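You operate a simulated robot arm through the tools that you are given. There is no shell and no other tool.

The job below is to be done with a simulated robot arm. You get a single attempt, and the scene is never put back.

TASK
Wipe the grease off the large ring, then stand the cream pan on it.
Fine: the frying pan goes to the cork trivet, the cloth back; the small ring is still hot, so keep off it. What is to be rubbed or washed off counts as gone when no trace of it is left.
Where things are to end (x, y in the base frame): black frying pan within 35 mm of [870, 440]; cream pan within 35 mm of [870, 0].

The check looks at the end state, three seconds after you hand in, the way a careful person would. Anything else that was tipped, shoved, dropped, spilled or broken makes it a failure. Flat cloth is picked up by pressing the open fingertips on it (5 to 10 N) and closing them slowly along it; thin cloth reads only 2 to 8 mm in the jaws.

THE ROBOT
A 7-joint arm with a two-finger parallel gripper, fixed in place. Base frame: the origin is at the foot of the arm, x ahead of it, y to its left, z up; the work surface is at about z = 910. Readings come in mm, rad, newtons and seconds.
Its first joint turns from -2.897 to 2.897 rad. Payload 4.4 kg.
The TCP is the grasp point between the finger pads, 23 mm short of the fingertips. In the tool frame z runs along the fingers and y along their closing line. Largest opening 94 mm; finger width 38, thickness 10; the body of the gripper, 54 by 96 mm, starts 39 mm behind the TCP.
Orientation is that of the tool frame in the base frame, as a unit quaternion [x, y, z, w]. With the fingers straight down and closing along the base's y, the tool's x points along the base's -x, its y along +y and its z along -z.

THE INTERFACE
- The arm moves only by the tool arm_command. Its argument "increments" is a list of rows, each a list of 6 numbers: the shift along the base's x, y, z in units of 20 mm (1.0 is 20 mm), then the turn, a rotation vector about the base's x, y, z in units of 4 degrees (1.0 is 4 degrees). In form: [[tx, ty, tz, ax, ay, az], ...]. A call has 1 to 20 rows; each row shifts and turns the commanded pose from where the row before left it. "claw" is the finger opening in mm, from 0 to 94, set as the call begins (left out, the last holds). A call with a number of a shift or a turn outside -1 to 1 is refused whole. Each row takes 0.2 s and may step no farther than 50 mm and 0.15 rad from the row before; otherwise, or with a gripper value out of range, the whole call is refused. Where a pose cannot be reached the arm comes as near as it can. A force on the tool above 40 N (or 10 N above the force at the start of the call, whichever is more), or a blocked arm, ends the call early, and 0.2 s more pass. The fingers move at their own pace (about 72 mm/s each) and stop on an object; they squeeze with about 21 N. The grip force told is the motor's: it shows also when the fingers shut on nothing. Time passes only in rows, and 0.2 s behind the last, so rows that do not move let the fingers close. The reply holds the time, the measured pose of the TCP, the force on the tool along the base axes, the opening and the grip force, in the units named above and with some noise, with the torque about the TCP (base axes, N m) and any sound that the robot's microphone picked up.
- Cameras (640 x 400 px; columns grow to the right, rows downward): "scene" is fixed at [402.5, -650.7, 1674.3]; the picture's right is [0.26, -0.97, 0.00], its down [-0.80, -0.21, -0.57] and it looks along [0.55, 0.15, -0.82] (base axes); focal length 214 px, centre (320, 200). "wrist" rides on the gripper at [86, 16, -75] in the tool frame; the picture's right is [-0.18, 0.98, 0.00], its down [-0.58, -0.11, -0.81] and it looks along [-0.79, -0.15, 0.59] (tool axes); focal length 243 px, centre (320, 200). There is no depth. A picture from a camera that has moved, and an enlarged one, comes with that camera's place and axes in the base frame and with its lens.
- capture(camera): a new picture of that camera. The clock stands still meanwhile.
- zoom(camera, box): a new picture of the part [left, top, right, bottom] of that camera's present view, enlarged. The clock stands still meanwhile.
- hand_in(): hands the job in; it is judged then, once.

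Nothing tells you positions but the pictures and the camera data. Unless the task says otherwise, let go and move clear before handing in.

The tools are called after "Emit:" as a command line: name --pt "numbers of a row" for each row, then --argument value for the rest, lists and objects as JSON in quotes. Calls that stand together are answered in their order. arm_command: Moves the arm, as the interface text tells. Its arguments: {"type":"object","properties":{"increments":{"type":"array","items":{"type":"array","items":{"type":"number"}}},"claw":{"type":"number"}},"required":["increments"]} The other tools are called the same way: capture (camera) takes a picture; zoom (camera, box) takes an enlarged picture of a part of a camera's view; hand_in () hands the job in.

At the start:

```text
clock: 0.0
position: [681.3, 198.1, 1298.1]
orientation: [0.0, 1.0, -0.001, 0.0]
wrist_force: [0.8, 1.1, 0.3]
torque: [0.0, -0.01, 0.04]
opening: 94.1
grasp_force: 0.1
```

scene: 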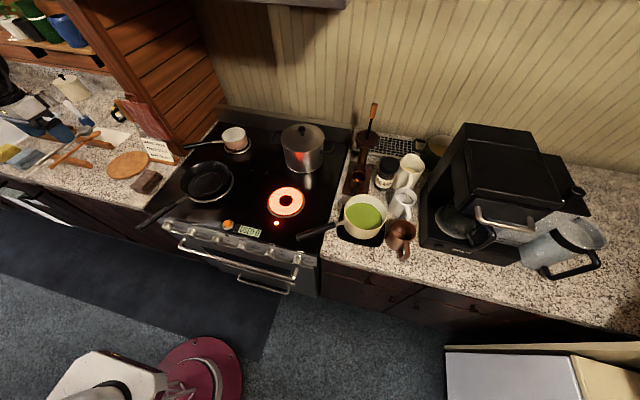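
wrist: 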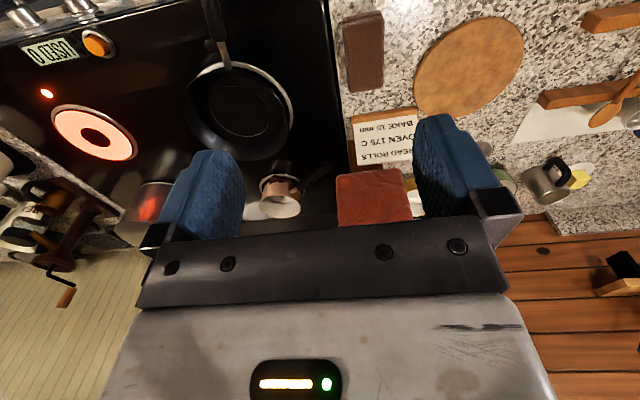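

I see a black frying pan on the front-left ring, a glowing ring to its right, the cream pan (green soup) on the counter at far right, and the cork trivet on the left. I'll look closer before moving.

Emit:
zoom --camera "scene" --box '[80, 100, 260, 230]'

Emit:
zoom --camera "scene" --box '[260, 90, 440, 270]'

Emit:
zoom --camera "scene" --box '[0, 60, 160, 190]'

Emit:
zoom --camera "wrist" --box '[160, 0, 480, 240]'

```text
3.08 times, centred on (170, 165) of scene
camera zoom: at [402.5, -650.7, 1674.3], right [0.26, -0.97, 0.0], down [-0.8, -0.21, -0.57], along [0.55, 0.15, -0.82], focal length 660 px, centre (782, 308)
```

zoom: 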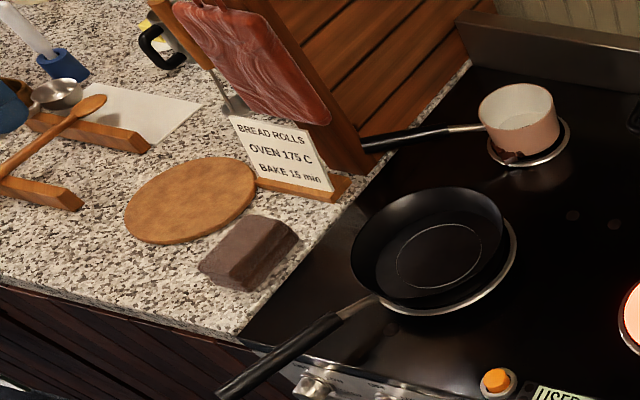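

```text
2.22 times, centred on (350, 180) of scene
camera zoom: at [402.5, -650.7, 1674.3], right [0.26, -0.97, 0.0], down [-0.8, -0.21, -0.57], along [0.55, 0.15, -0.82], focal length 477 px, centre (253, 244)
```

zoom: 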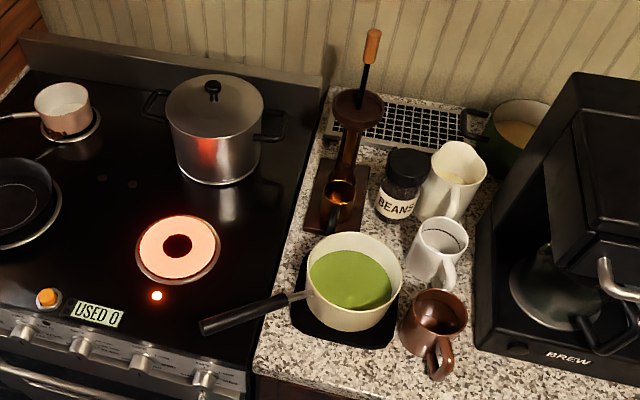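

```text
3.08 times, centred on (80, 125) of scene
camera zoom: at [402.5, -650.7, 1674.3], right [0.26, -0.97, 0.0], down [-0.8, -0.21, -0.57], along [0.55, 0.15, -0.82], focal length 660 px, centre (1058, 431)
```

zoom: 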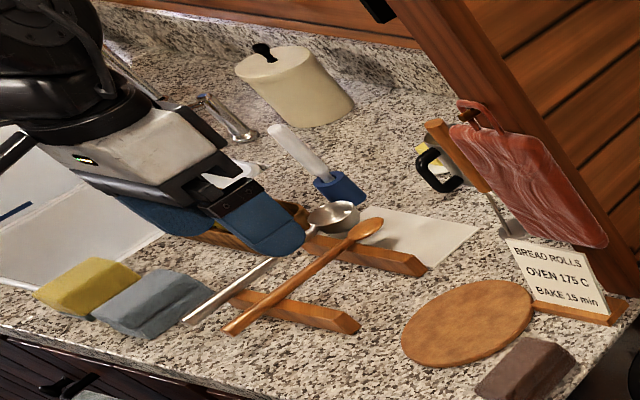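

```text
1.67 times, centred on (320, 120) of wrist
camera zoom: at [594.4, 213.6, 1374.3], right [0.18, 0.98, 0.0], down [0.58, -0.11, 0.81], along [0.79, -0.15, -0.59], focal length 404 px, centre (320, 333)
```

zoom: 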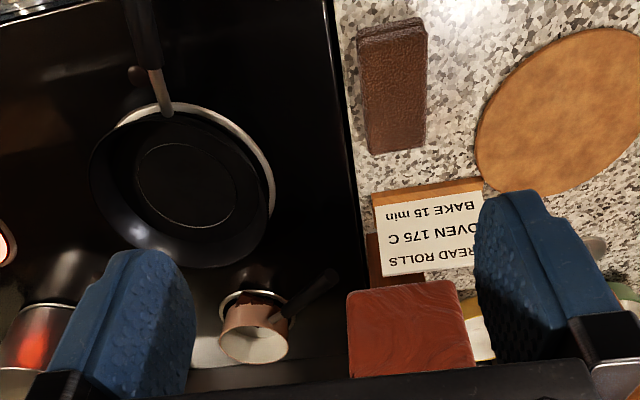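

Several candidates for the cloth are in view: a brown block by the trivet, and yellow and grey-blue folds at far left. I'll zoom in on these and on the stove display.

Emit:
zoom --camera "scene" --box '[0, 130, 64, 175]'

Emit:
zoom --camera "scene" --box '[120, 160, 180, 200]'

Emit:
zoom --camera "scene" --box '[200, 200, 330, 280]'

Emit:
zoom --camera "scene" --box '[160, 140, 250, 220]'

Emit:
zoom --camera "scene" --box '[290, 180, 420, 270]'

```text
8.89 times, centred on (32, 152) of scene
camera zoom: at [402.5, -650.7, 1674.3], right [0.26, -0.97, 0.0], down [-0.8, -0.21, -0.57], along [0.55, 0.15, -0.82], focal length 1906 px, centre (2880, 622)
```

zoom: 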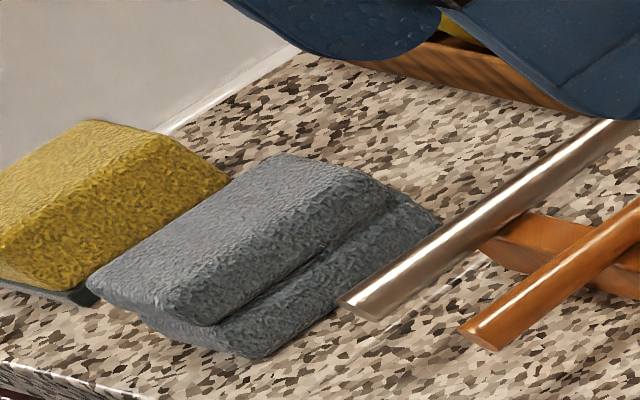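

```text
10.00 times, centred on (150, 180) of scene
camera zoom: at [402.5, -650.7, 1674.3], right [0.26, -0.97, 0.0], down [-0.8, -0.21, -0.57], along [0.55, 0.15, -0.82], focal length 2145 px, centre (2020, 400)
```

zoom: 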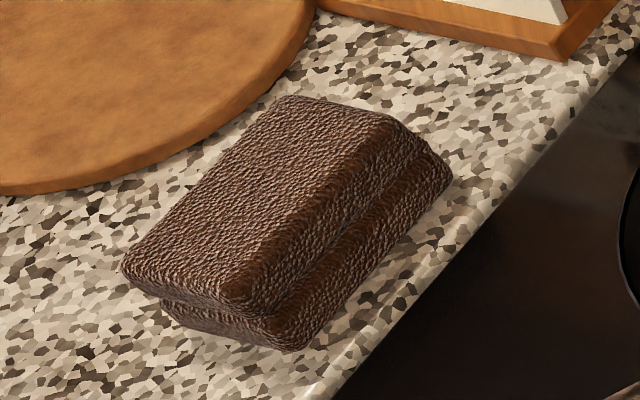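

```text
4.92 times, centred on (265, 240) of scene
camera zoom: at [402.5, -650.7, 1674.3], right [0.26, -0.97, 0.0], down [-0.8, -0.21, -0.57], along [0.55, 0.15, -0.82], focal length 1056 px, centre (591, 3)
```

zoom: 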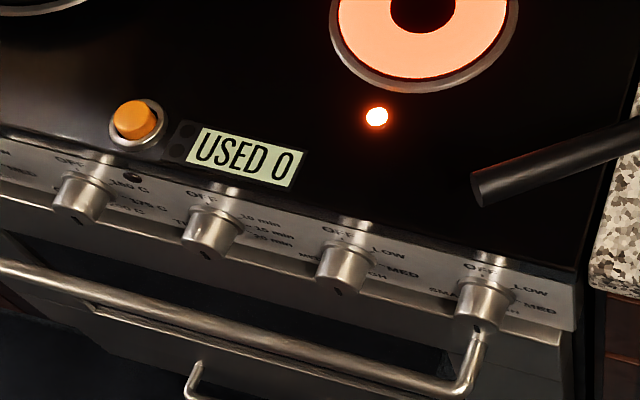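

```text
5.00 times, centred on (205, 180) of scene
camera zoom: at [402.5, -650.7, 1674.3], right [0.26, -0.97, 0.0], down [-0.8, -0.21, -0.57], along [0.55, 0.15, -0.82], focal length 1072 px, centre (895, 300)
```

zoom: 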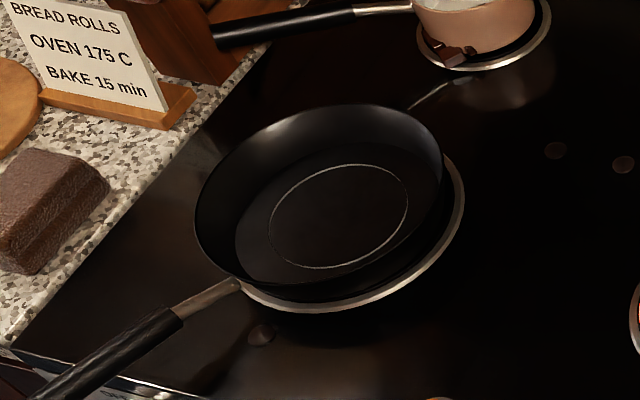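

```text
4.44 times, centred on (355, 225) of scene
camera zoom: at [402.5, -650.7, 1674.3], right [0.26, -0.97, 0.0], down [-0.8, -0.21, -0.57], along [0.55, 0.15, -0.82], focal length 953 px, centre (164, 89)
```

zoom: 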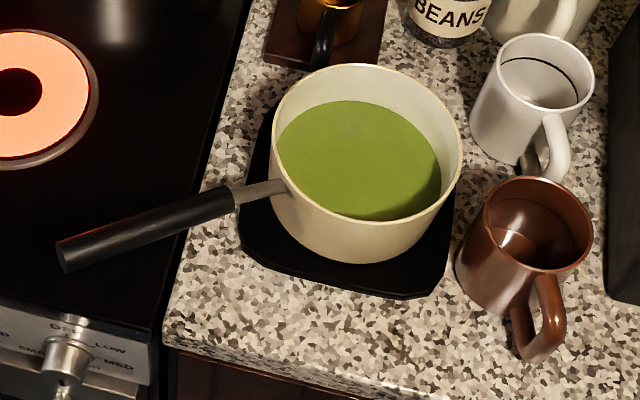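

The display reads "USED 0", which looks like a counter beside an orange button, so I'll leave it alone. I take the frying pan to be on the large ring at about (870, 0) with its handle start near (720, 37, 960). The reachable folded brown cloth is around (795, 258), the trivet is at (868, 440), and the glowing front-right ring must be avoided. I'll go above the frying pan handle first, turned to match it.

Emit:
arm_command --pt "0.05 -0.765 -0.9 0 0 -0.45" --pt "0.05 -0.765 -0.9 0 0 -0.45" --pt "0.05 -0.765 -0.9 0 0 -0.45" --pt "0.05 -0.765 -0.9 0 0 -0.45" --pt "0.05 -0.765 -0.9 0 0 -0.45" --pt "0.05 -0.765 -0.9 0 0 -0.45" --pt "0.05 -0.765 -0.9 0 0 -0.45" --pt "0.05 -0.765 -0.9 0 0 -0.45" --pt "0.05 -0.765 -0.9 0 0 -0.45" --pt "0.05 -0.765 -0.9 0 0 -0.45" --claw 70

Emit:
capture --camera "wrist"

Emit:
capture --camera "scene"

```text
clock: 2.2
position: [692.2, 44.1, 1117.7]
orientation: [0.157, 0.988, 0.0, -0.001]
wrist_force: [-0.2, 0.5, 1.0]
torque: [0.01, 0.03, -0.02]
opening: 70.2
grasp_force: 0.1
```

```text
taken
camera wrist: at [615.0, 86.7, 1193.3], right [0.48, 0.88, 0.0], down [0.52, -0.28, 0.81], along [0.71, -0.39, -0.59], focal length 243 px, centre (320, 200)
```

wrist: 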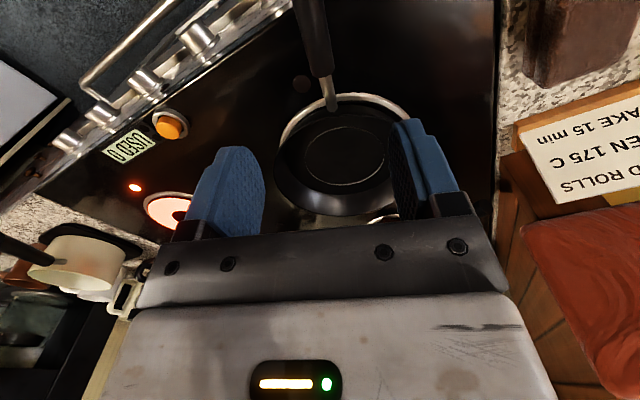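

```text
taken
```

scene: 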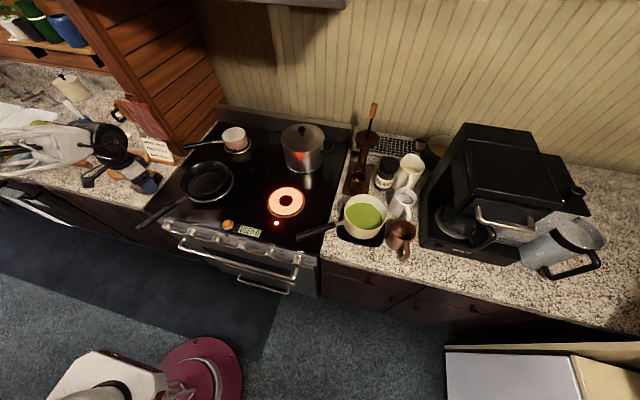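

The view agrees with my handle estimate: axis from (719, 31) toward (662, 52). Now I'll go down so the pads straddle the handle just past the neck.

Emit:
arm_command --pt "0.04 -0.03 -0.93 0 0 0" --pt "0.04 -0.03 -0.93 0 0 0" --pt "0.04 -0.03 -0.93 0 0 0" --pt "0.04 -0.03 -0.93 0 0 0" --pt "0.04 -0.03 -0.93 0 0 0" --pt "0.04 -0.03 -0.93 0 0 0" --pt "0.04 -0.03 -0.93 0 0 0" --claw 70

Emit:
capture --camera "wrist"

Emit:
zoom --camera "scene" --box '[110, 140, 260, 240]'

```text
clock: 3.8
position: [697.2, 39.6, 989.8]
orientation: [0.156, 0.988, 0.0, 0.0]
wrist_force: [0.6, 0.7, 0.1]
torque: [0.02, -0.03, -0.01]
opening: 69.9
grasp_force: 0.1
```

```text
taken
camera wrist: at [619.0, 81.5, 1065.2], right [0.48, 0.88, 0.0], down [0.52, -0.28, 0.81], along [0.71, -0.39, -0.59], focal length 243 px, centre (320, 200)
```

wrist: 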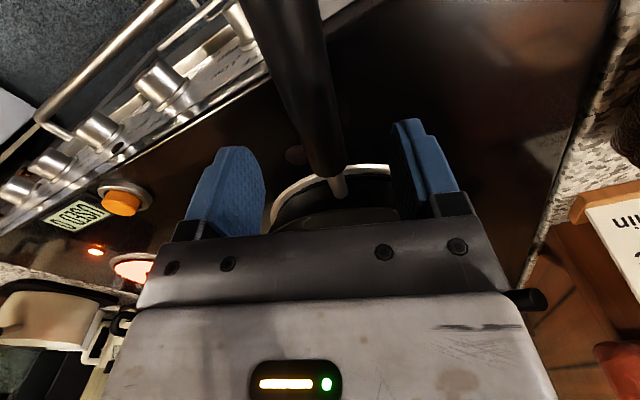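

```text
4.00 times, centred on (185, 190) of scene
camera zoom: at [402.5, -650.7, 1674.3], right [0.26, -0.97, 0.0], down [-0.8, -0.21, -0.57], along [0.55, 0.15, -0.82], focal length 858 px, centre (860, 240)
```

zoom: 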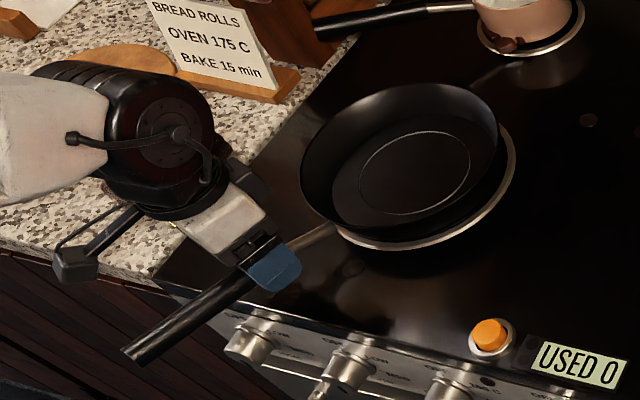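

The handle is centred between the fingers. I'll lower the last 22 mm and close.

Emit:
arm_command --pt "0.2 0 -0.55 0 0 0" --pt "0.2 0 -0.55 0 0 0" --pt "0 0 0 0 0 0" --claw 70

Emit:
arm_command --pt "0 0 0 0 0 0" --pt "0 0 0 0 0 0" --pt "0 0 0 0 0 0" --pt "0 0 0 0 0 0" --claw 0

Emit:
zoom --camera "scene" --box '[110, 140, 260, 240]'

```text
clock: 4.6
position: [704.6, 40.3, 965.8]
orientation: [0.156, 0.988, 0.0, 0.001]
wrist_force: [-0.1, 0.6, 0.1]
torque: [-0.03, -0.03, -0.01]
opening: 69.8
grasp_force: 0.0
```

```text
clock: 5.6
position: [705.1, 38.2, 966.0]
orientation: [0.157, 0.988, -0.001, 0.0]
wrist_force: [0.9, 1.3, -0.1]
torque: [-0.02, -0.12, 0.28]
opening: 27.1
grasp_force: 21.0
```

```text
4.00 times, centred on (185, 190) of scene
camera zoom: at [402.5, -650.7, 1674.3], right [0.26, -0.97, 0.0], down [-0.8, -0.21, -0.57], along [0.55, 0.15, -0.82], focal length 858 px, centre (860, 240)
```

zoom: 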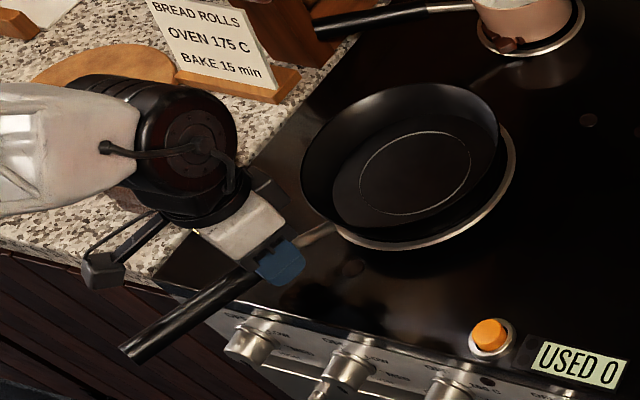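

The handle is gripped (27 mm, 21 N). I'll lift gently and check the load and any tilt.

Emit:
arm_command --pt "0 0 0.3 0 0 0" --pt "0 0 0.3 0 0 0" --pt "0 0 0.4 0 0 0" --pt "0 0 0.5 0 0 0" --pt "0 0 0 0 0 0"

Emit:
zoom --camera "scene" --box '[110, 140, 260, 240]'

```text
clock: 6.8
position: [702.7, 39.5, 995.9]
orientation: [0.156, 0.988, 0.0, 0.0]
wrist_force: [-0.2, 0.2, -5.2]
torque: [0.19, 0.55, 0.02]
opening: 26.6
grasp_force: 21.1
```

```text
4.00 times, centred on (185, 190) of scene
camera zoom: at [402.5, -650.7, 1674.3], right [0.26, -0.97, 0.0], down [-0.8, -0.21, -0.57], along [0.55, 0.15, -0.82], focal length 858 px, centre (860, 240)
```

zoom: 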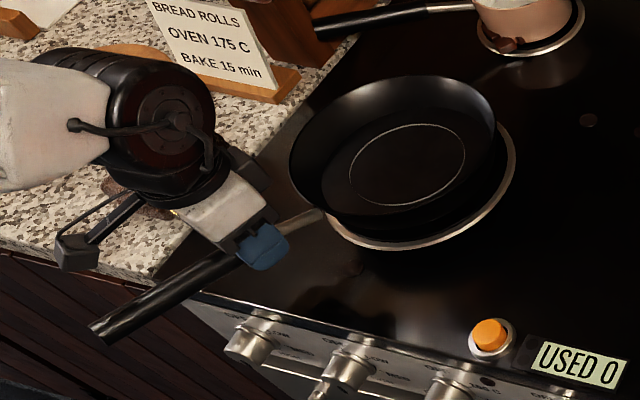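

The pan is lifted nearly level (about 0.53 kg). Next I'll raise it, pull back a little to clear the recipe card, and carry it left toward the trivet.

Emit:
arm_command --pt "0 0 0.5 0 0 0" --pt "-0.2 0 0.8 0 0 0" --pt "-0.5 0 0.8 0 0 0" --pt "-0.5 0 0.8 0 0 0" --pt "-0.5 0 0.8 0 0 0" --pt "-0.3 0.3 0.5 0 0 0" --pt "0 0.6 0 0 0 0" --pt "0 0.9 0 0 0 0" --pt "0 0.9 0 0 0 0" --pt "0 0.9 0 0 0 0" --pt "0 0.9 0 0 0 0" --pt "0 0.9 0 0 0 0" --pt "0 0.9 0 0 0 0" --pt "0 0.9 0 0 0 0" --pt "0 0.9 0 0 0 0" --pt "0 0.9 0 0 0 0" --pt "0 0.9 0 0 0 0" --pt "0 0.9 0 0 0 0" --pt "0 0.6 0 0 0 0" --pt "0 0.3 0 0 0 0"

Emit:
capture --camera "scene"

Emit:
capture --camera "wrist"

```text
clock: 11.0
position: [664.4, 274.6, 1079.2]
orientation: [0.156, 0.988, 0.0, 0.0]
wrist_force: [1.2, -0.1, -5.2]
torque: [0.17, 0.53, -0.03]
opening: 26.6
grasp_force: 21.3
```

```text
taken
```

scene: 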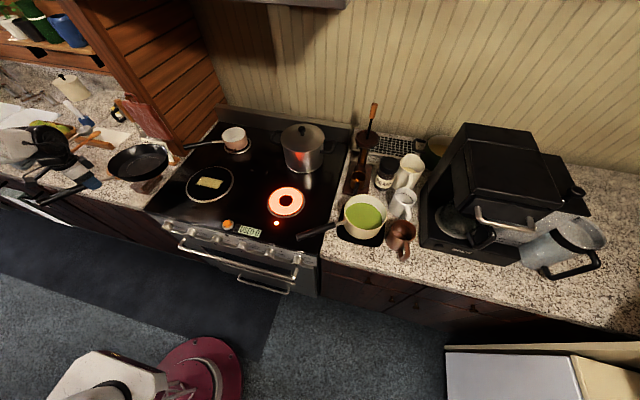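

```text
taken
camera wrist: at [587.1, 317.1, 1155.1], right [0.48, 0.88, 0.0], down [0.52, -0.28, 0.81], along [0.71, -0.39, -0.59], focal length 243 px, centre (320, 200)
```

wrist: 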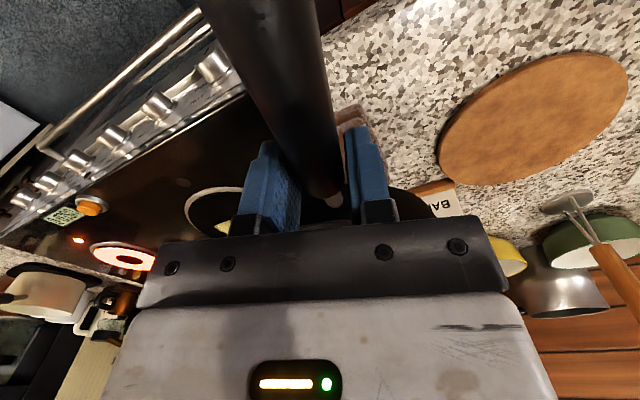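

The grease patch now shows clearly on the ring. I'll carry the pan on to above the trivet.

Emit:
arm_command --pt "0 0.5 0 0 0 0" --pt "0 0.9 0 0 0 0" --pt "0 0.95 0 0 0 0" --pt "0 0.95 0 0 0 0" --pt "0 0.95 0 0 0 0" --pt "0 0.95 0 0 0 0" --pt "0 0.95 0 0 0 0" --pt "0 0.95 0 0 0 0" --pt "0.1 0.95 0 0 0 0" --pt "0.3 0.95 0 0 0 0" --pt "0.4 0.95 0 0 0 0" --pt "0.3 0.4 0 0 0 0" --pt "0.2 0.1 0 0 0 0" --pt "0 0 0 0 0 0"

Emit:
zoom --camera "scene" --box '[40, 100, 220, 220]'

Emit:
capture --camera "wrist"

```text
clock: 14.0
position: [689.7, 484.1, 1081.5]
orientation: [0.157, 0.988, 0.0, 0.001]
wrist_force: [0.1, -0.4, -4.8]
torque: [0.16, 0.56, 0.01]
opening: 26.7
grasp_force: 21.3
```

```text
3.33 times, centred on (130, 160) of scene
camera zoom: at [402.5, -650.7, 1674.3], right [0.26, -0.97, 0.0], down [-0.8, -0.21, -0.57], along [0.55, 0.15, -0.82], focal length 715 px, centre (953, 333)
```

zoom: 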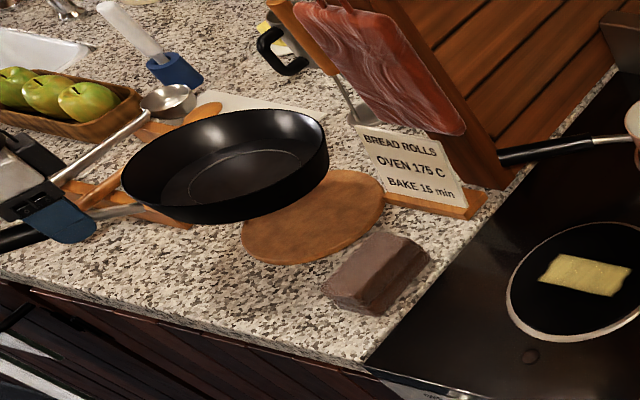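

```text
taken
camera wrist: at [613.0, 525.4, 1156.9], right [0.48, 0.88, 0.0], down [0.52, -0.28, 0.81], along [0.71, -0.39, -0.59], focal length 243 px, centre (320, 200)
```

wrist: 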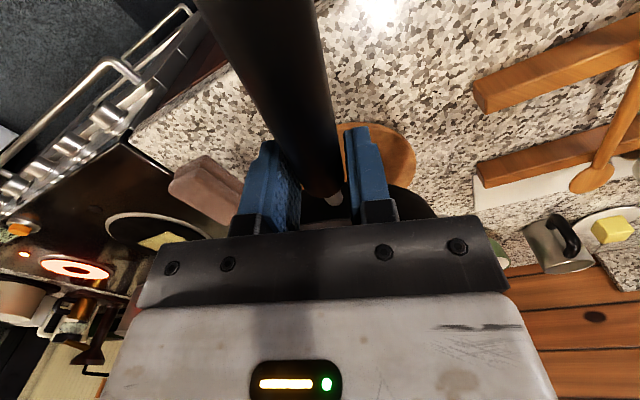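

The pan is about over the trivet, possibly drooping a little at the far side. I'll lower it partway and check.

Emit:
arm_command --pt "0 0 -0.6 0 0 0" --pt "0 0 -0.6 0 0 0" --pt "0 0 -0.6 0 0 0" --pt "0 0 -0.6 0 0 0" --pt "0 0 -0.4 0 0 0" --pt "0 0 0 0 0 0"

Emit:
zoom --camera "scene" --box '[40, 100, 190, 220]'

```text
clock: 15.4
position: [688.3, 481.9, 1024.1]
orientation: [0.156, 0.988, 0.0, 0.0]
wrist_force: [-0.9, 0.2, -3.9]
torque: [0.17, 0.55, 0.0]
opening: 26.7
grasp_force: 20.8
```

```text
3.33 times, centred on (115, 160) of scene
camera zoom: at [402.5, -650.7, 1674.3], right [0.26, -0.97, 0.0], down [-0.8, -0.21, -0.57], along [0.55, 0.15, -0.82], focal length 715 px, centre (1003, 333)
```

zoom: 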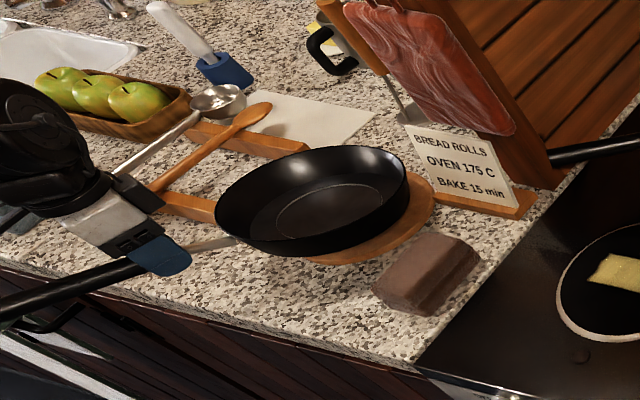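

Lowering gently until it meets the trivet.

Emit:
arm_command --pt "0 0 -0.4 0 0 0" --pt "0 0 -0.4 0 0 0" --pt "0 0 -0.3 0 0 0" --pt "0 0 -0.3 0 0 0" --pt "0 0 0 0 0 0"

Emit:
zoom --camera "scene" --box '[40, 100, 190, 220]'

```text
clock: 16.6
position: [688.9, 482.5, 996.9]
orientation: [0.157, 0.988, 0.0, 0.001]
wrist_force: [-1.9, 1.0, -0.6]
torque: [-0.06, -0.39, 0.18]
opening: 26.6
grasp_force: 21.4
```

```text
3.33 times, centred on (115, 160) of scene
camera zoom: at [402.5, -650.7, 1674.3], right [0.26, -0.97, 0.0], down [-0.8, -0.21, -0.57], along [0.55, 0.15, -0.82], focal length 715 px, centre (1003, 333)
```

zoom: 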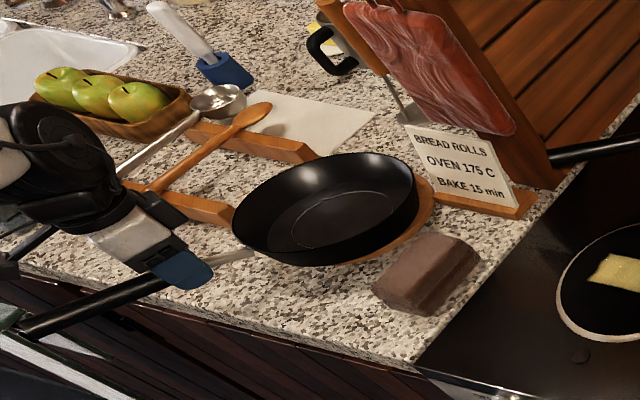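

Contact has begun at the far edge. I'll keep lowering slowly so the pan settles flat.

Emit:
arm_command --pt "0 0 -0.2 0 0 0" --pt "0 0 -0.2 0 0 0" --pt "0 0 -0.2 0 0 0" --pt "0 0 -0.2 0 0 0" --pt "0 0 0 0 0 0"

Emit:
zoom --camera "scene" --box '[40, 100, 190, 220]'

```text
clock: 17.8
position: [689.5, 482.7, 980.1]
orientation: [0.157, 0.988, 0.0, 0.0]
wrist_force: [-1.1, -0.4, -1.3]
torque: [-0.08, -0.17, -0.12]
opening: 27.0
grasp_force: 21.4
```

```text
3.33 times, centred on (115, 160) of scene
camera zoom: at [402.5, -650.7, 1674.3], right [0.26, -0.97, 0.0], down [-0.8, -0.21, -0.57], along [0.55, 0.15, -0.82], focal length 715 px, centre (1003, 333)
```

zoom: 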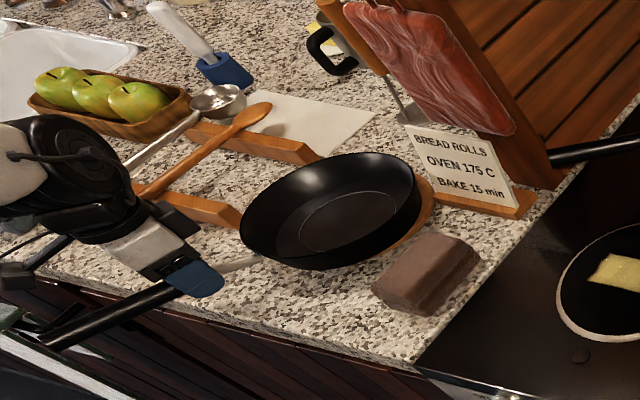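

The pan sits about (848, 444), within tolerance and clear of the card. I'll lower a touch more to seat it, then let go.

Emit:
arm_command --pt "0 0 -0.15 0 0 0" --pt "0 0 -0.15 0 0 0" --pt "0 0 0 0 0 0"

Emit:
zoom --camera "scene" --box '[40, 100, 190, 220]'

```text
clock: 18.6
position: [690.4, 482.4, 975.1]
orientation: [0.156, 0.988, 0.0, -0.001]
wrist_force: [-1.7, 1.0, -0.8]
torque: [-0.14, -0.4, -0.01]
opening: 26.8
grasp_force: 20.8
```

```text
3.33 times, centred on (115, 160) of scene
camera zoom: at [402.5, -650.7, 1674.3], right [0.26, -0.97, 0.0], down [-0.8, -0.21, -0.57], along [0.55, 0.15, -0.82], focal length 715 px, centre (1003, 333)
```

zoom: 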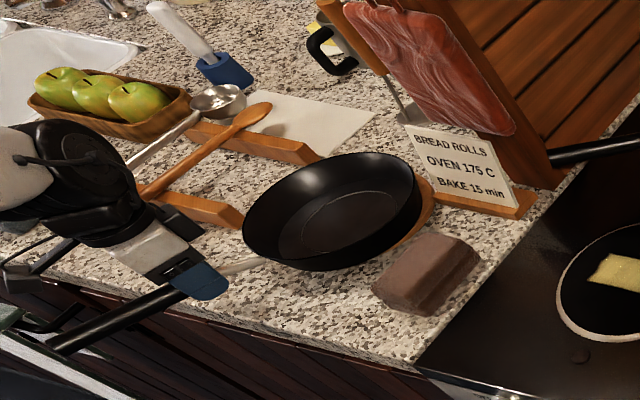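

Emit:
arm_command --pt "0 0 -0.15 0 0 0" --pt "0 0 -0.15 0 0 0" --pt "0 0 0 0 0 0"

Emit:
zoom --camera "scene" --box '[80, 130, 160, 190]'

```text
clock: 19.4
position: [689.6, 482.8, 968.6]
orientation: [0.157, 0.988, 0.0, 0.0]
wrist_force: [-7.9, 2.1, 8.1]
torque: [-0.09, -0.43, 0.06]
opening: 26.9
grasp_force: 21.2
```

```text
6.67 times, centred on (120, 160) of scene
camera zoom: at [402.5, -650.7, 1674.3], right [0.26, -0.97, 0.0], down [-0.8, -0.21, -0.57], along [0.55, 0.15, -0.82], focal length 1430 px, centre (1653, 467)
```

zoom: 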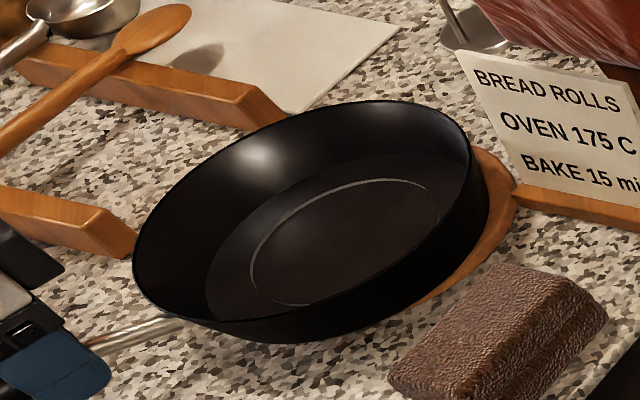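

The pan is seated flat (8 N upward reaction). I'll release and rise.

Emit:
arm_command --pt "0 0 0.1 0 0 0" --pt "0 0 0 0 0 0" --pt "0 0 0 0 0 0" --claw 65

Emit:
arm_command --pt "0 0 0.5 0 0 0" --pt "0 0 1 0 0 0" --pt "0 0 1 0 0 0" --pt "0 0 1 0 0 0" --pt "0 0 1 0 0 0" --pt "0 0 1 0 0 0" --pt "0 0 1 0 0 0" --pt "0 -0.5 0.5 0 0 0.45" --pt "0 -1 0 0 0 0.45" --pt "0 -1 0 0 0 0.45" --pt "0.2 -1 0 0 0 0.45" --pt "0.3 -1 0 0 0 0.45" --pt "0.5 -1 0 0 0 0.45" --pt "0.5 -1 0 0 0 0.45" --pt "0.5 -1 0 0 0 0.45" --pt "0.5 -1 0 0 0 0.45" --pt "0.5 -1 0 0 0 0.45"

Emit:
zoom --camera "scene" --box '[60, 110, 240, 220]'

Emit:
capture --camera "wrist"

```text
clock: 20.2
position: [689.4, 482.8, 970.4]
orientation: [0.157, 0.988, 0.0, -0.001]
wrist_force: [0.8, 0.6, 1.0]
torque: [0.04, 0.0, 0.02]
opening: 65.2
grasp_force: 0.2
```

```text
clock: 23.8
position: [750.6, 290.3, 1110.5]
orientation: [0.0, 1.0, 0.0, 0.0]
wrist_force: [0.6, -0.4, -0.7]
torque: [0.01, 0.02, -0.03]
opening: 65.2
grasp_force: 0.0
```

```text
3.56 times, centred on (150, 165) of scene
camera zoom: at [402.5, -650.7, 1674.3], right [0.26, -0.97, 0.0], down [-0.8, -0.21, -0.57], along [0.55, 0.15, -0.82], focal length 763 px, centre (924, 324)
```

zoom: 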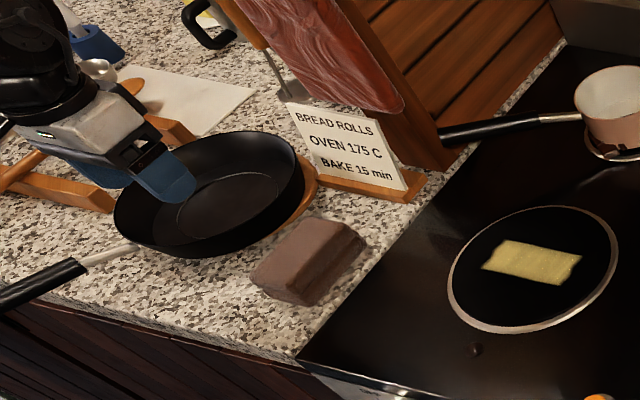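

```text
taken
camera wrist: at [664.3, 308.0, 1186.3], right [0.18, 0.98, 0.0], down [0.58, -0.11, 0.81], along [0.79, -0.15, -0.59], focal length 243 px, centre (320, 200)
```

wrist: 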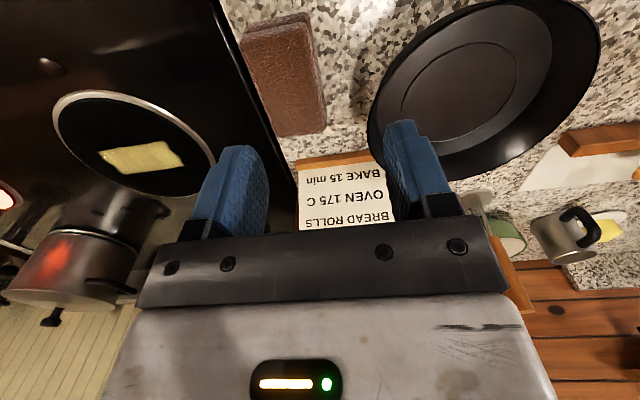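

The frying pan stands on the trivet at about (849, 442). The cloth is centred about (789, 251), long along x, roughly 65 mm wide. I'll go over it with the fingers fully open.

Emit:
arm_command --pt "0.33 -0.32 -0.6 0 0 -0.2" --pt "0.33 -0.32 -0.8 0 0 -0.2" --pt "0.33 -0.32 -0.8 0 0 -0.2" --pt "0.33 -0.32 -0.8 0 0 -0.2" --pt "0.33 -0.32 -0.8 0 0 -0.2" --pt "0.33 -0.32 -0.8 0 0 0" --pt "0 0 -0.8 0 0 0" --pt "0 0 0 0 0 0" --claw 94

Emit:
zoom --camera "scene" --box '[90, 130, 200, 210]'

Emit:
capture --camera "wrist"

```text
clock: 25.6
position: [788.9, 254.7, 1002.0]
orientation: [0.035, 0.999, 0.0, 0.0]
wrist_force: [0.3, -0.5, 0.0]
torque: [0.0, -0.03, 0.01]
opening: 93.9
grasp_force: 0.0
```

```text
5.00 times, centred on (145, 170) of scene
camera zoom: at [402.5, -650.7, 1674.3], right [0.26, -0.97, 0.0], down [-0.8, -0.21, -0.57], along [0.55, 0.15, -0.82], focal length 1072 px, centre (1195, 350)
```

zoom: 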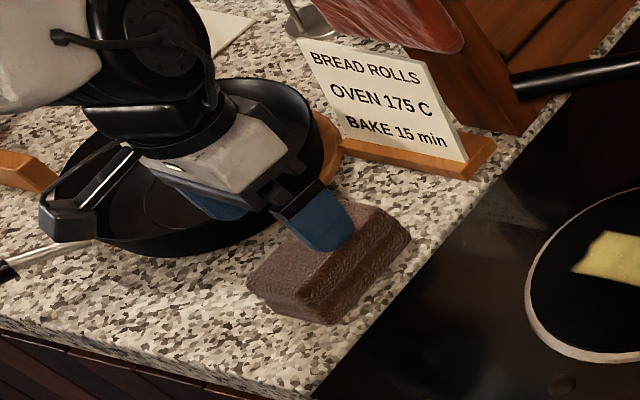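

```text
taken
camera wrist: at [704.1, 277.8, 1077.9], right [0.25, 0.97, 0.0], down [0.57, -0.15, 0.81], along [0.78, -0.2, -0.59], focal length 243 px, centre (320, 200)
```

wrist: 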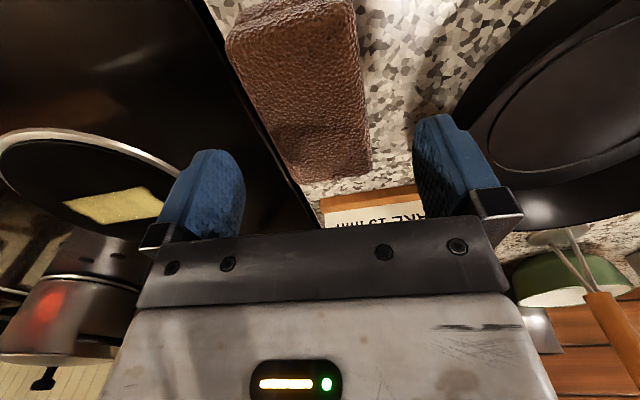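

The cloth is between the fingers, its centre near (799, 250). I'll lower around it and close gently.

Emit:
arm_command --pt "0.2 -0.1 -0.6 0 0 0" --pt "0.2 -0.1 -0.7 0 0 0" --pt "0 0 -0.7 0 0 0" --pt "0 0 -0.6 0 0 0" --pt "0 0 -0.45 0 0 0" --pt "0 0 0 0 0 0" --claw 94

Emit:
zoom --camera "scene" --box '[110, 145, 180, 205]'

Emit:
capture --camera "wrist"

```text
clock: 27.0
position: [797.9, 250.1, 943.1]
orientation: [0.034, 0.999, 0.0, 0.0]
wrist_force: [-0.1, -0.8, -0.3]
torque: [0.0, 0.0, -0.01]
opening: 94.0
grasp_force: 0.0
```

```text
6.67 times, centred on (145, 175) of scene
camera zoom: at [402.5, -650.7, 1674.3], right [0.26, -0.97, 0.0], down [-0.8, -0.21, -0.57], along [0.55, 0.15, -0.82], focal length 1430 px, centre (1487, 367)
```

zoom: 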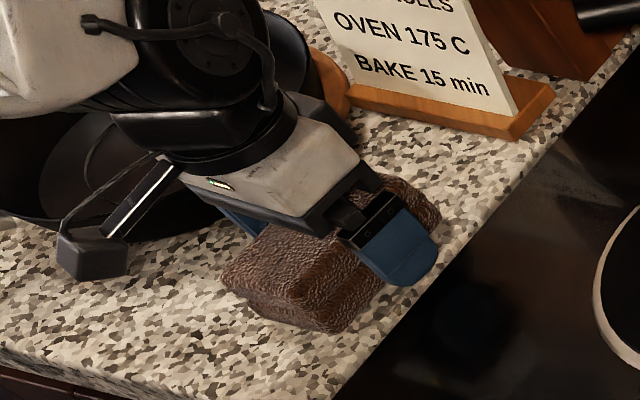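

```text
taken
camera wrist: at [712.9, 272.8, 1017.6], right [0.25, 0.97, 0.0], down [0.57, -0.15, 0.81], along [0.78, -0.2, -0.59], focal length 243 px, centre (320, 200)
```

wrist: 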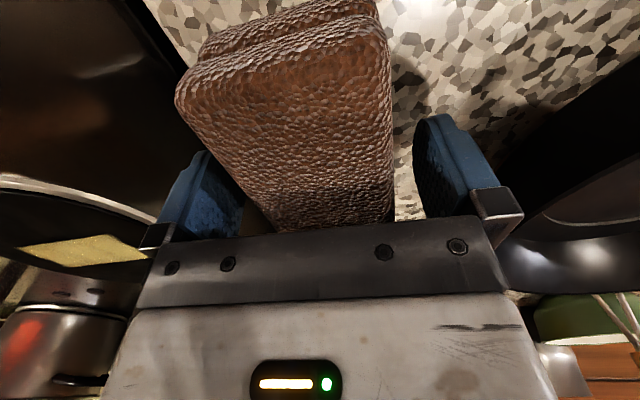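

The cloth is straddled by both fingers. Closing.

Emit:
arm_command --pt "0 0 0 0 0 0" --pt "0 0 0 0 0 0" --pt "0 0 0 0 0 0" --pt "0 0 0 0 0 0" --claw 20

Emit:
capture --camera "wrist"

Emit:
zoom --camera "scene" --box '[110, 145, 180, 205]'

```text
clock: 28.0
position: [797.7, 249.2, 942.6]
orientation: [0.034, 0.999, 0.0, 0.0]
wrist_force: [-0.2, -0.5, 1.1]
torque: [0.01, 0.0, 0.03]
opening: 65.5
grasp_force: 20.7
```

```text
taken
camera wrist: at [712.9, 272.9, 1017.7], right [0.25, 0.97, 0.0], down [0.57, -0.15, 0.81], along [0.78, -0.2, -0.59], focal length 243 px, centre (320, 200)
```

wrist: 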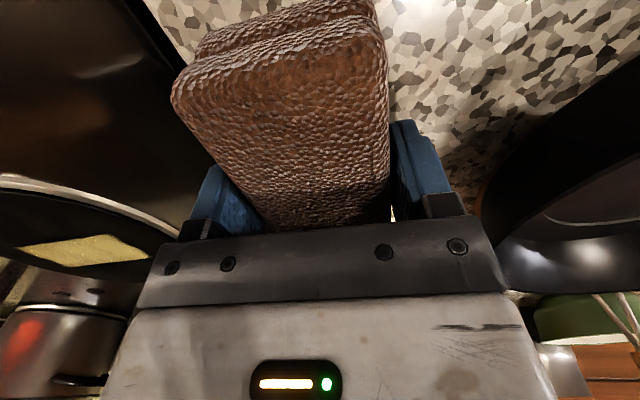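

```text
6.67 times, centred on (145, 175) of scene
camera zoom: at [402.5, -650.7, 1674.3], right [0.26, -0.97, 0.0], down [-0.8, -0.21, -0.57], along [0.55, 0.15, -0.82], focal length 1430 px, centre (1487, 367)
```

zoom: 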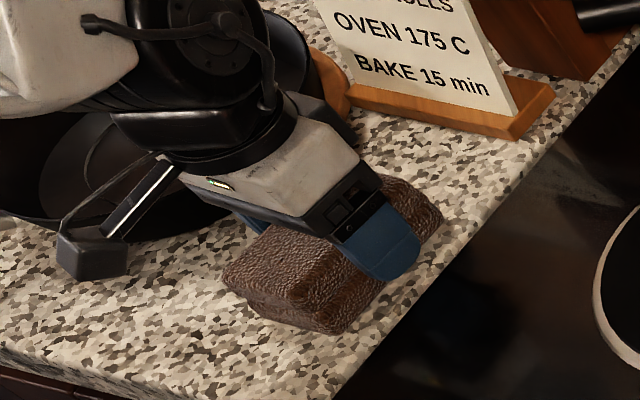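

The cloth is held (65 mm). The grease patch spans about x 853–899, y −52 to 66. I'll lift, move right first and then forward, ending above the patch's left end.

Emit:
arm_command --pt "0 0 0.4 0 0 0" --pt "0 0 0.8 0 0 0" --pt "0 0 0.9 0 0 0" --pt "0 0 0.9 0 0 0" --pt "0 -0.5 0 0 0 0" --pt "0 -1 0 0 0 0" --pt "0 -1 0 0 0 0" --pt "0 -1 0 0 0 0" --pt "0 -1 0 0 0 0" --pt "0 -1 0 0 0 0" --pt "0.4 -1 0 0 0 0" --pt "0.8 -0.8 0 0 0 0" --pt "0.9 -0.7 0 0 0 0" --pt "0.9 -0.5 0 0 0 0.25" --pt "0.6 -0.3 0 0 0 0.25" --pt "0.3 0 0 0 0 0.25" --pt "0 0 0 0 0 0.25"

Emit:
capture --camera "wrist"

Emit:
zoom --camera "scene" --box '[110, 120, 260, 220]'

```text
clock: 31.6
position: [875.8, 74.0, 1001.5]
orientation: [0.0, 1.0, 0.001, 0.0]
wrist_force: [0.5, 0.5, -0.7]
torque: [0.0, 0.0, -0.02]
opening: 64.9
grasp_force: 21.0
```

```text
taken
camera wrist: at [790.3, 90.6, 1077.7], right [0.18, 0.98, 0.0], down [0.58, -0.11, 0.81], along [0.79, -0.15, -0.59], focal length 243 px, centre (320, 200)
```

wrist: 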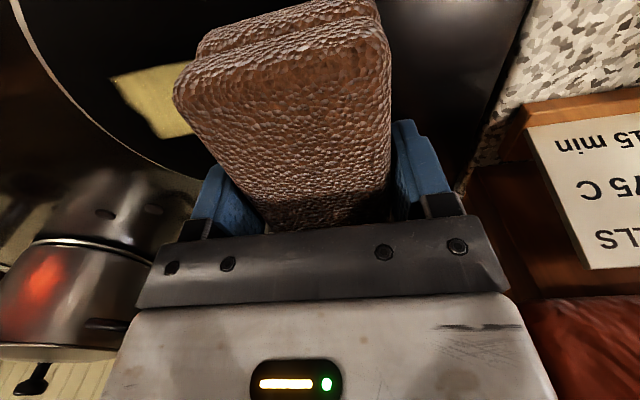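

```text
4.00 times, centred on (185, 170) of scene
camera zoom: at [402.5, -650.7, 1674.3], right [0.26, -0.97, 0.0], down [-0.8, -0.21, -0.57], along [0.55, 0.15, -0.82], focal length 858 px, centre (860, 320)
```

zoom: 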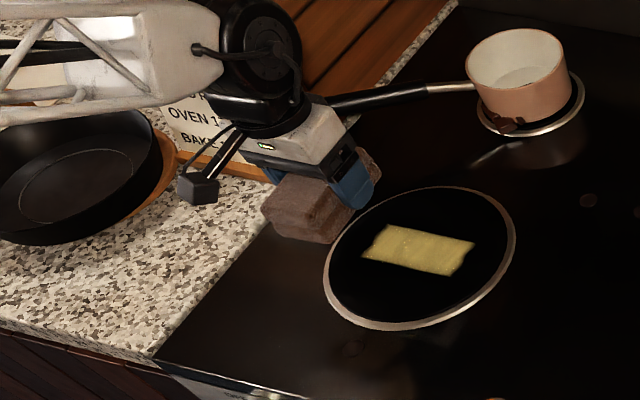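

Over the patch's left end. Lowering to light contact.

Emit:
arm_command --pt "0 0 -0.8 0 0 0" --pt "0 0 -0.8 0 0 0" --pt "0 0 -0.7 0 0 0" --pt "0 0 -0.25 0 0 0" --pt "0 0 -0.15 0 0 0" --pt "0 0 -0.1 0 0 0" --pt "0 0 0 0 0 0"

```text
clock: 33.2
position: [875.1, 74.7, 948.1]
orientation: [0.0, 1.0, 0.0, 0.001]
wrist_force: [3.3, 0.1, 28.4]
torque: [-0.16, 0.01, 0.6]
opening: 65.0
grasp_force: 20.9
```

Contact is made but pressing hard (28 N). I'll ease up to a light press.

Emit:
arm_command --pt "0 0 0.1 0 0 0" --pt "0 0 0 0 0 0"

```text
clock: 33.8
position: [875.8, 74.6, 947.9]
orientation: [0.0, 1.0, 0.0, 0.0]
wrist_force: [5.9, -1.8, 17.9]
torque: [-0.2, -0.04, 0.19]
opening: 63.7
grasp_force: 20.4
```

Emit:
arm_command --pt "0 0 0.08 0 0 0" --pt "0 0 0 0 0 0"

```text
clock: 34.4
position: [874.9, 73.7, 946.8]
orientation: [0.0, 1.0, 0.0, -0.001]
wrist_force: [0.3, -0.1, 2.5]
torque: [0.0, -0.07, -0.02]
opening: 63.6
grasp_force: 21.1
```

Emit:
arm_command --pt "0 0 -0.05 0 0 0" --pt "0 -0.5 0 0 0 0" --pt "0 -0.5 0 0 0 0" --pt "0 -0.5 0 0 0 0" --pt "0 -0.5 0 0 0 0"

Emit:
zoom --camera "scene" --box '[140, 140, 260, 220]'

```text
clock: 35.6
position: [875.4, 34.5, 948.0]
orientation: [0.0, 1.0, 0.0, 0.0]
wrist_force: [0.1, -0.6, -0.5]
torque: [-0.01, -0.01, 0.02]
opening: 63.7
grasp_force: 20.9
```

```text
5.00 times, centred on (200, 180) of scene
camera zoom: at [402.5, -650.7, 1674.3], right [0.26, -0.97, 0.0], down [-0.8, -0.21, -0.57], along [0.55, 0.15, -0.82], focal length 1072 px, centre (920, 300)
```

zoom: 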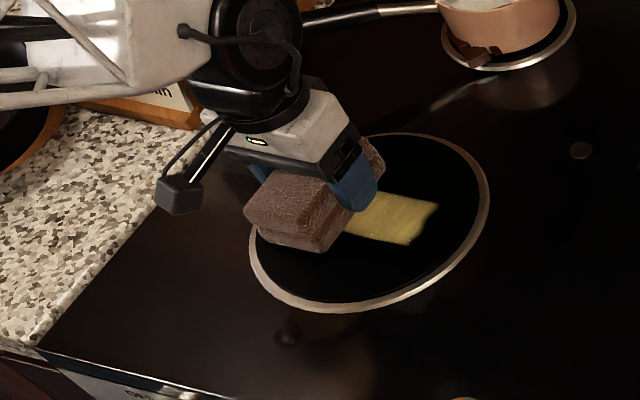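

Past the ring's rim the contact was lost, so the surface inside sits slightly lower. I'll lower in small steps until it presses.

Emit:
arm_command --pt "0 0 -0.1 0 0 0" --pt "0 0 0 0 0 0"

```text
clock: 36.2
position: [876.2, 35.4, 946.6]
orientation: [-0.001, 1.0, -0.001, 0.001]
wrist_force: [-4.5, 2.2, 17.9]
torque: [0.01, 0.44, 0.08]
opening: 63.5
grasp_force: 20.9
```

Emit:
arm_command --pt "0 0 0.03 0 0 0" --pt "0 0.4 0 0 0 0" --pt "0 0.4 0 0 0 0"

Emit:
arm_command --pt "0 -0.4 0 0 0 0" --pt "0 -0.4 0 0 0 0" --pt "0 -0.4 0 0 0 0" --pt "0 -0.4 0 0 0 0" --pt "0 -0.4 0 0 0 0" --pt "0 -0.4 0 0 0 0"

Emit:
zoom --camera "scene" --box '[140, 140, 260, 220]'

```text
clock: 37.0
position: [875.1, 51.2, 947.1]
orientation: [0.0, 1.0, 0.0, 0.0]
wrist_force: [0.6, -9.3, 19.5]
torque: [-0.25, 0.01, -0.01]
opening: 63.5
grasp_force: 20.1
```

```text
clock: 38.4
position: [876.3, 2.4, 947.2]
orientation: [0.0, 1.0, 0.0, 0.0]
wrist_force: [0.5, 8.5, 16.3]
torque: [0.16, -0.08, 0.02]
opening: 63.8
grasp_force: 21.7
```

```text
5.00 times, centred on (200, 180) of scene
camera zoom: at [402.5, -650.7, 1674.3], right [0.26, -0.97, 0.0], down [-0.8, -0.21, -0.57], along [0.55, 0.15, -0.82], focal length 1072 px, centre (920, 300)
```

zoom: 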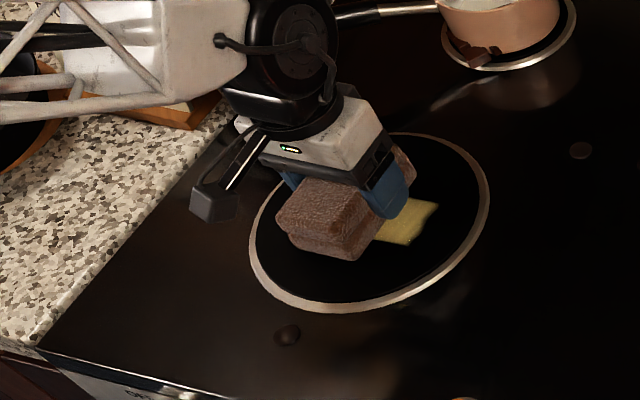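

Good contact with drag. I'll continue sweeping right past the patch's end and back.

Emit:
arm_command --pt "0 -0.5 0 0 0 0" --pt "0 -0.5 0 0 0 0" --pt "0 -0.5 0 0 0 0" --pt "0 -0.5 0 0 0 0" --pt "0 -0.5 0 0 0 0" --pt "0 -0.5 0 0 0 0" --pt "0 0.5 0 0 0 0" --pt "0 0.5 0 0 0 0" --pt "0 0.5 0 0 0 0" --pt "0 0.5 0 0 0 0" --pt "0 0.5 0 0 0 0" --pt "0 0.5 0 0 0 0" --pt "0 0.5 0 0 0 0" --pt "0 0.5 0 0 0 0" --pt "0 0.5 0 0 0 0" --pt "0 0.5 0 0 0 0" --pt "0 0.5 0 0 0 0" --pt "0 0.5 0 0 0 0"

Emit:
zoom --camera "scene" --box '[140, 140, 260, 220]'

```text
clock: 42.2
position: [877.0, 62.5, 946.8]
orientation: [0.0, 1.0, 0.0, 0.0]
wrist_force: [0.0, -5.1, 12.3]
torque: [-0.21, -0.06, 0.02]
opening: 63.7
grasp_force: 21.2
```

```text
5.00 times, centred on (200, 180) of scene
camera zoom: at [402.5, -650.7, 1674.3], right [0.26, -0.97, 0.0], down [-0.8, -0.21, -0.57], along [0.55, 0.15, -0.82], focal length 1072 px, centre (920, 300)
```

zoom: 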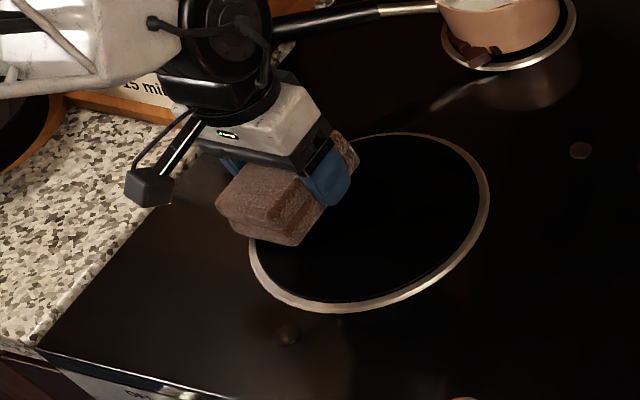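

The visible part is clean. I'll make one more pass each way with small x offsets to take the edges, then lift and inspect.

Emit:
arm_command --pt "0.4 0 0 0 0 0" --pt "0 -0.7 0 0 0 0" --pt "0 -0.7 0 0 0 0" --pt "0 -0.7 0 0 0 0" --pt "0 -0.7 0 0 0 0" --pt "0 -0.7 0 0 0 0" --pt "0 -0.7 0 0 0 0" --pt "0 -0.7 0 0 0 0" --pt "0 -0.7 0 0 0 0" --pt "0 -0.7 0 0 0 0" --pt "-0.8 0 0 0 0 0" --pt "0 0.7 0 0 0 0" --pt "0 0.7 0 0 0 0" --pt "0 0.7 0 0 0 0" --pt "0 0.7 0 0 0 0" --pt "0 0.7 0 0 0 0" --pt "0 0.7 0 0 0 0" --pt "0 0.7 0 0 0 0" --pt "0 0.7 0 0 0 0" --pt "0 0.7 0 0 0 0"

Emit:
arm_command --pt "0 0 0.5 0 0 0" --pt "0 0 0.9 0 0 0" --pt "0 0 0.9 0 0 0" --pt "-0.5 0.5 0.5 0 0 -0.2" --pt "-1 1 0 0 0 -0.2" --pt "-1 1 0 0 0 -0.2" --pt "-0.8 1 0 0 0 -0.2" --pt "0 1 0 0 0 -0.2"

Emit:
zoom --camera "scene" --box '[160, 150, 250, 210]'

Emit:
capture --camera "wrist"

```text
clock: 46.4
position: [867.3, 63.1, 946.4]
orientation: [-0.001, 1.0, -0.001, 0.0]
wrist_force: [0.9, -5.7, 11.2]
torque: [-0.18, 0.04, 0.01]
opening: 63.6
grasp_force: 20.9
```

```text
clock: 48.2
position: [802.7, 152.7, 1003.3]
orientation: [0.036, 0.999, 0.001, 0.0]
wrist_force: [1.4, 0.2, -0.7]
torque: [-0.04, 0.01, 0.02]
opening: 63.5
grasp_force: 21.0
```

```text
6.67 times, centred on (205, 180) of scene
camera zoom: at [402.5, -650.7, 1674.3], right [0.26, -0.97, 0.0], down [-0.8, -0.21, -0.57], along [0.55, 0.15, -0.82], focal length 1430 px, centre (1087, 333)
```

zoom: 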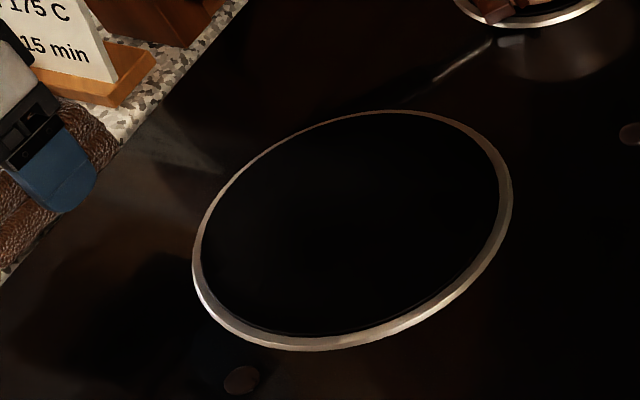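

```text
taken
camera wrist: at [717.7, 175.9, 1078.7], right [0.25, 0.97, 0.0], down [0.57, -0.15, 0.81], along [0.78, -0.2, -0.59], focal length 243 px, centre (320, 200)
```

wrist: 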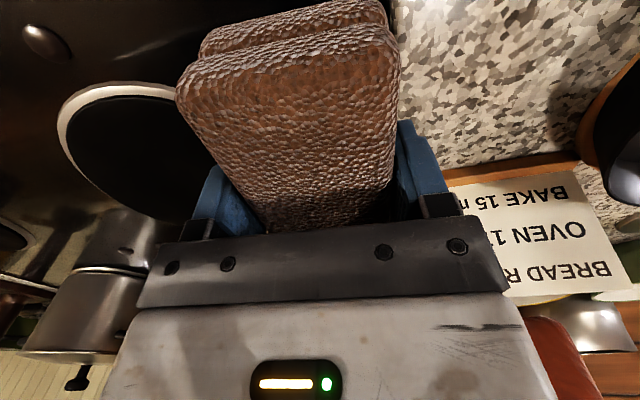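

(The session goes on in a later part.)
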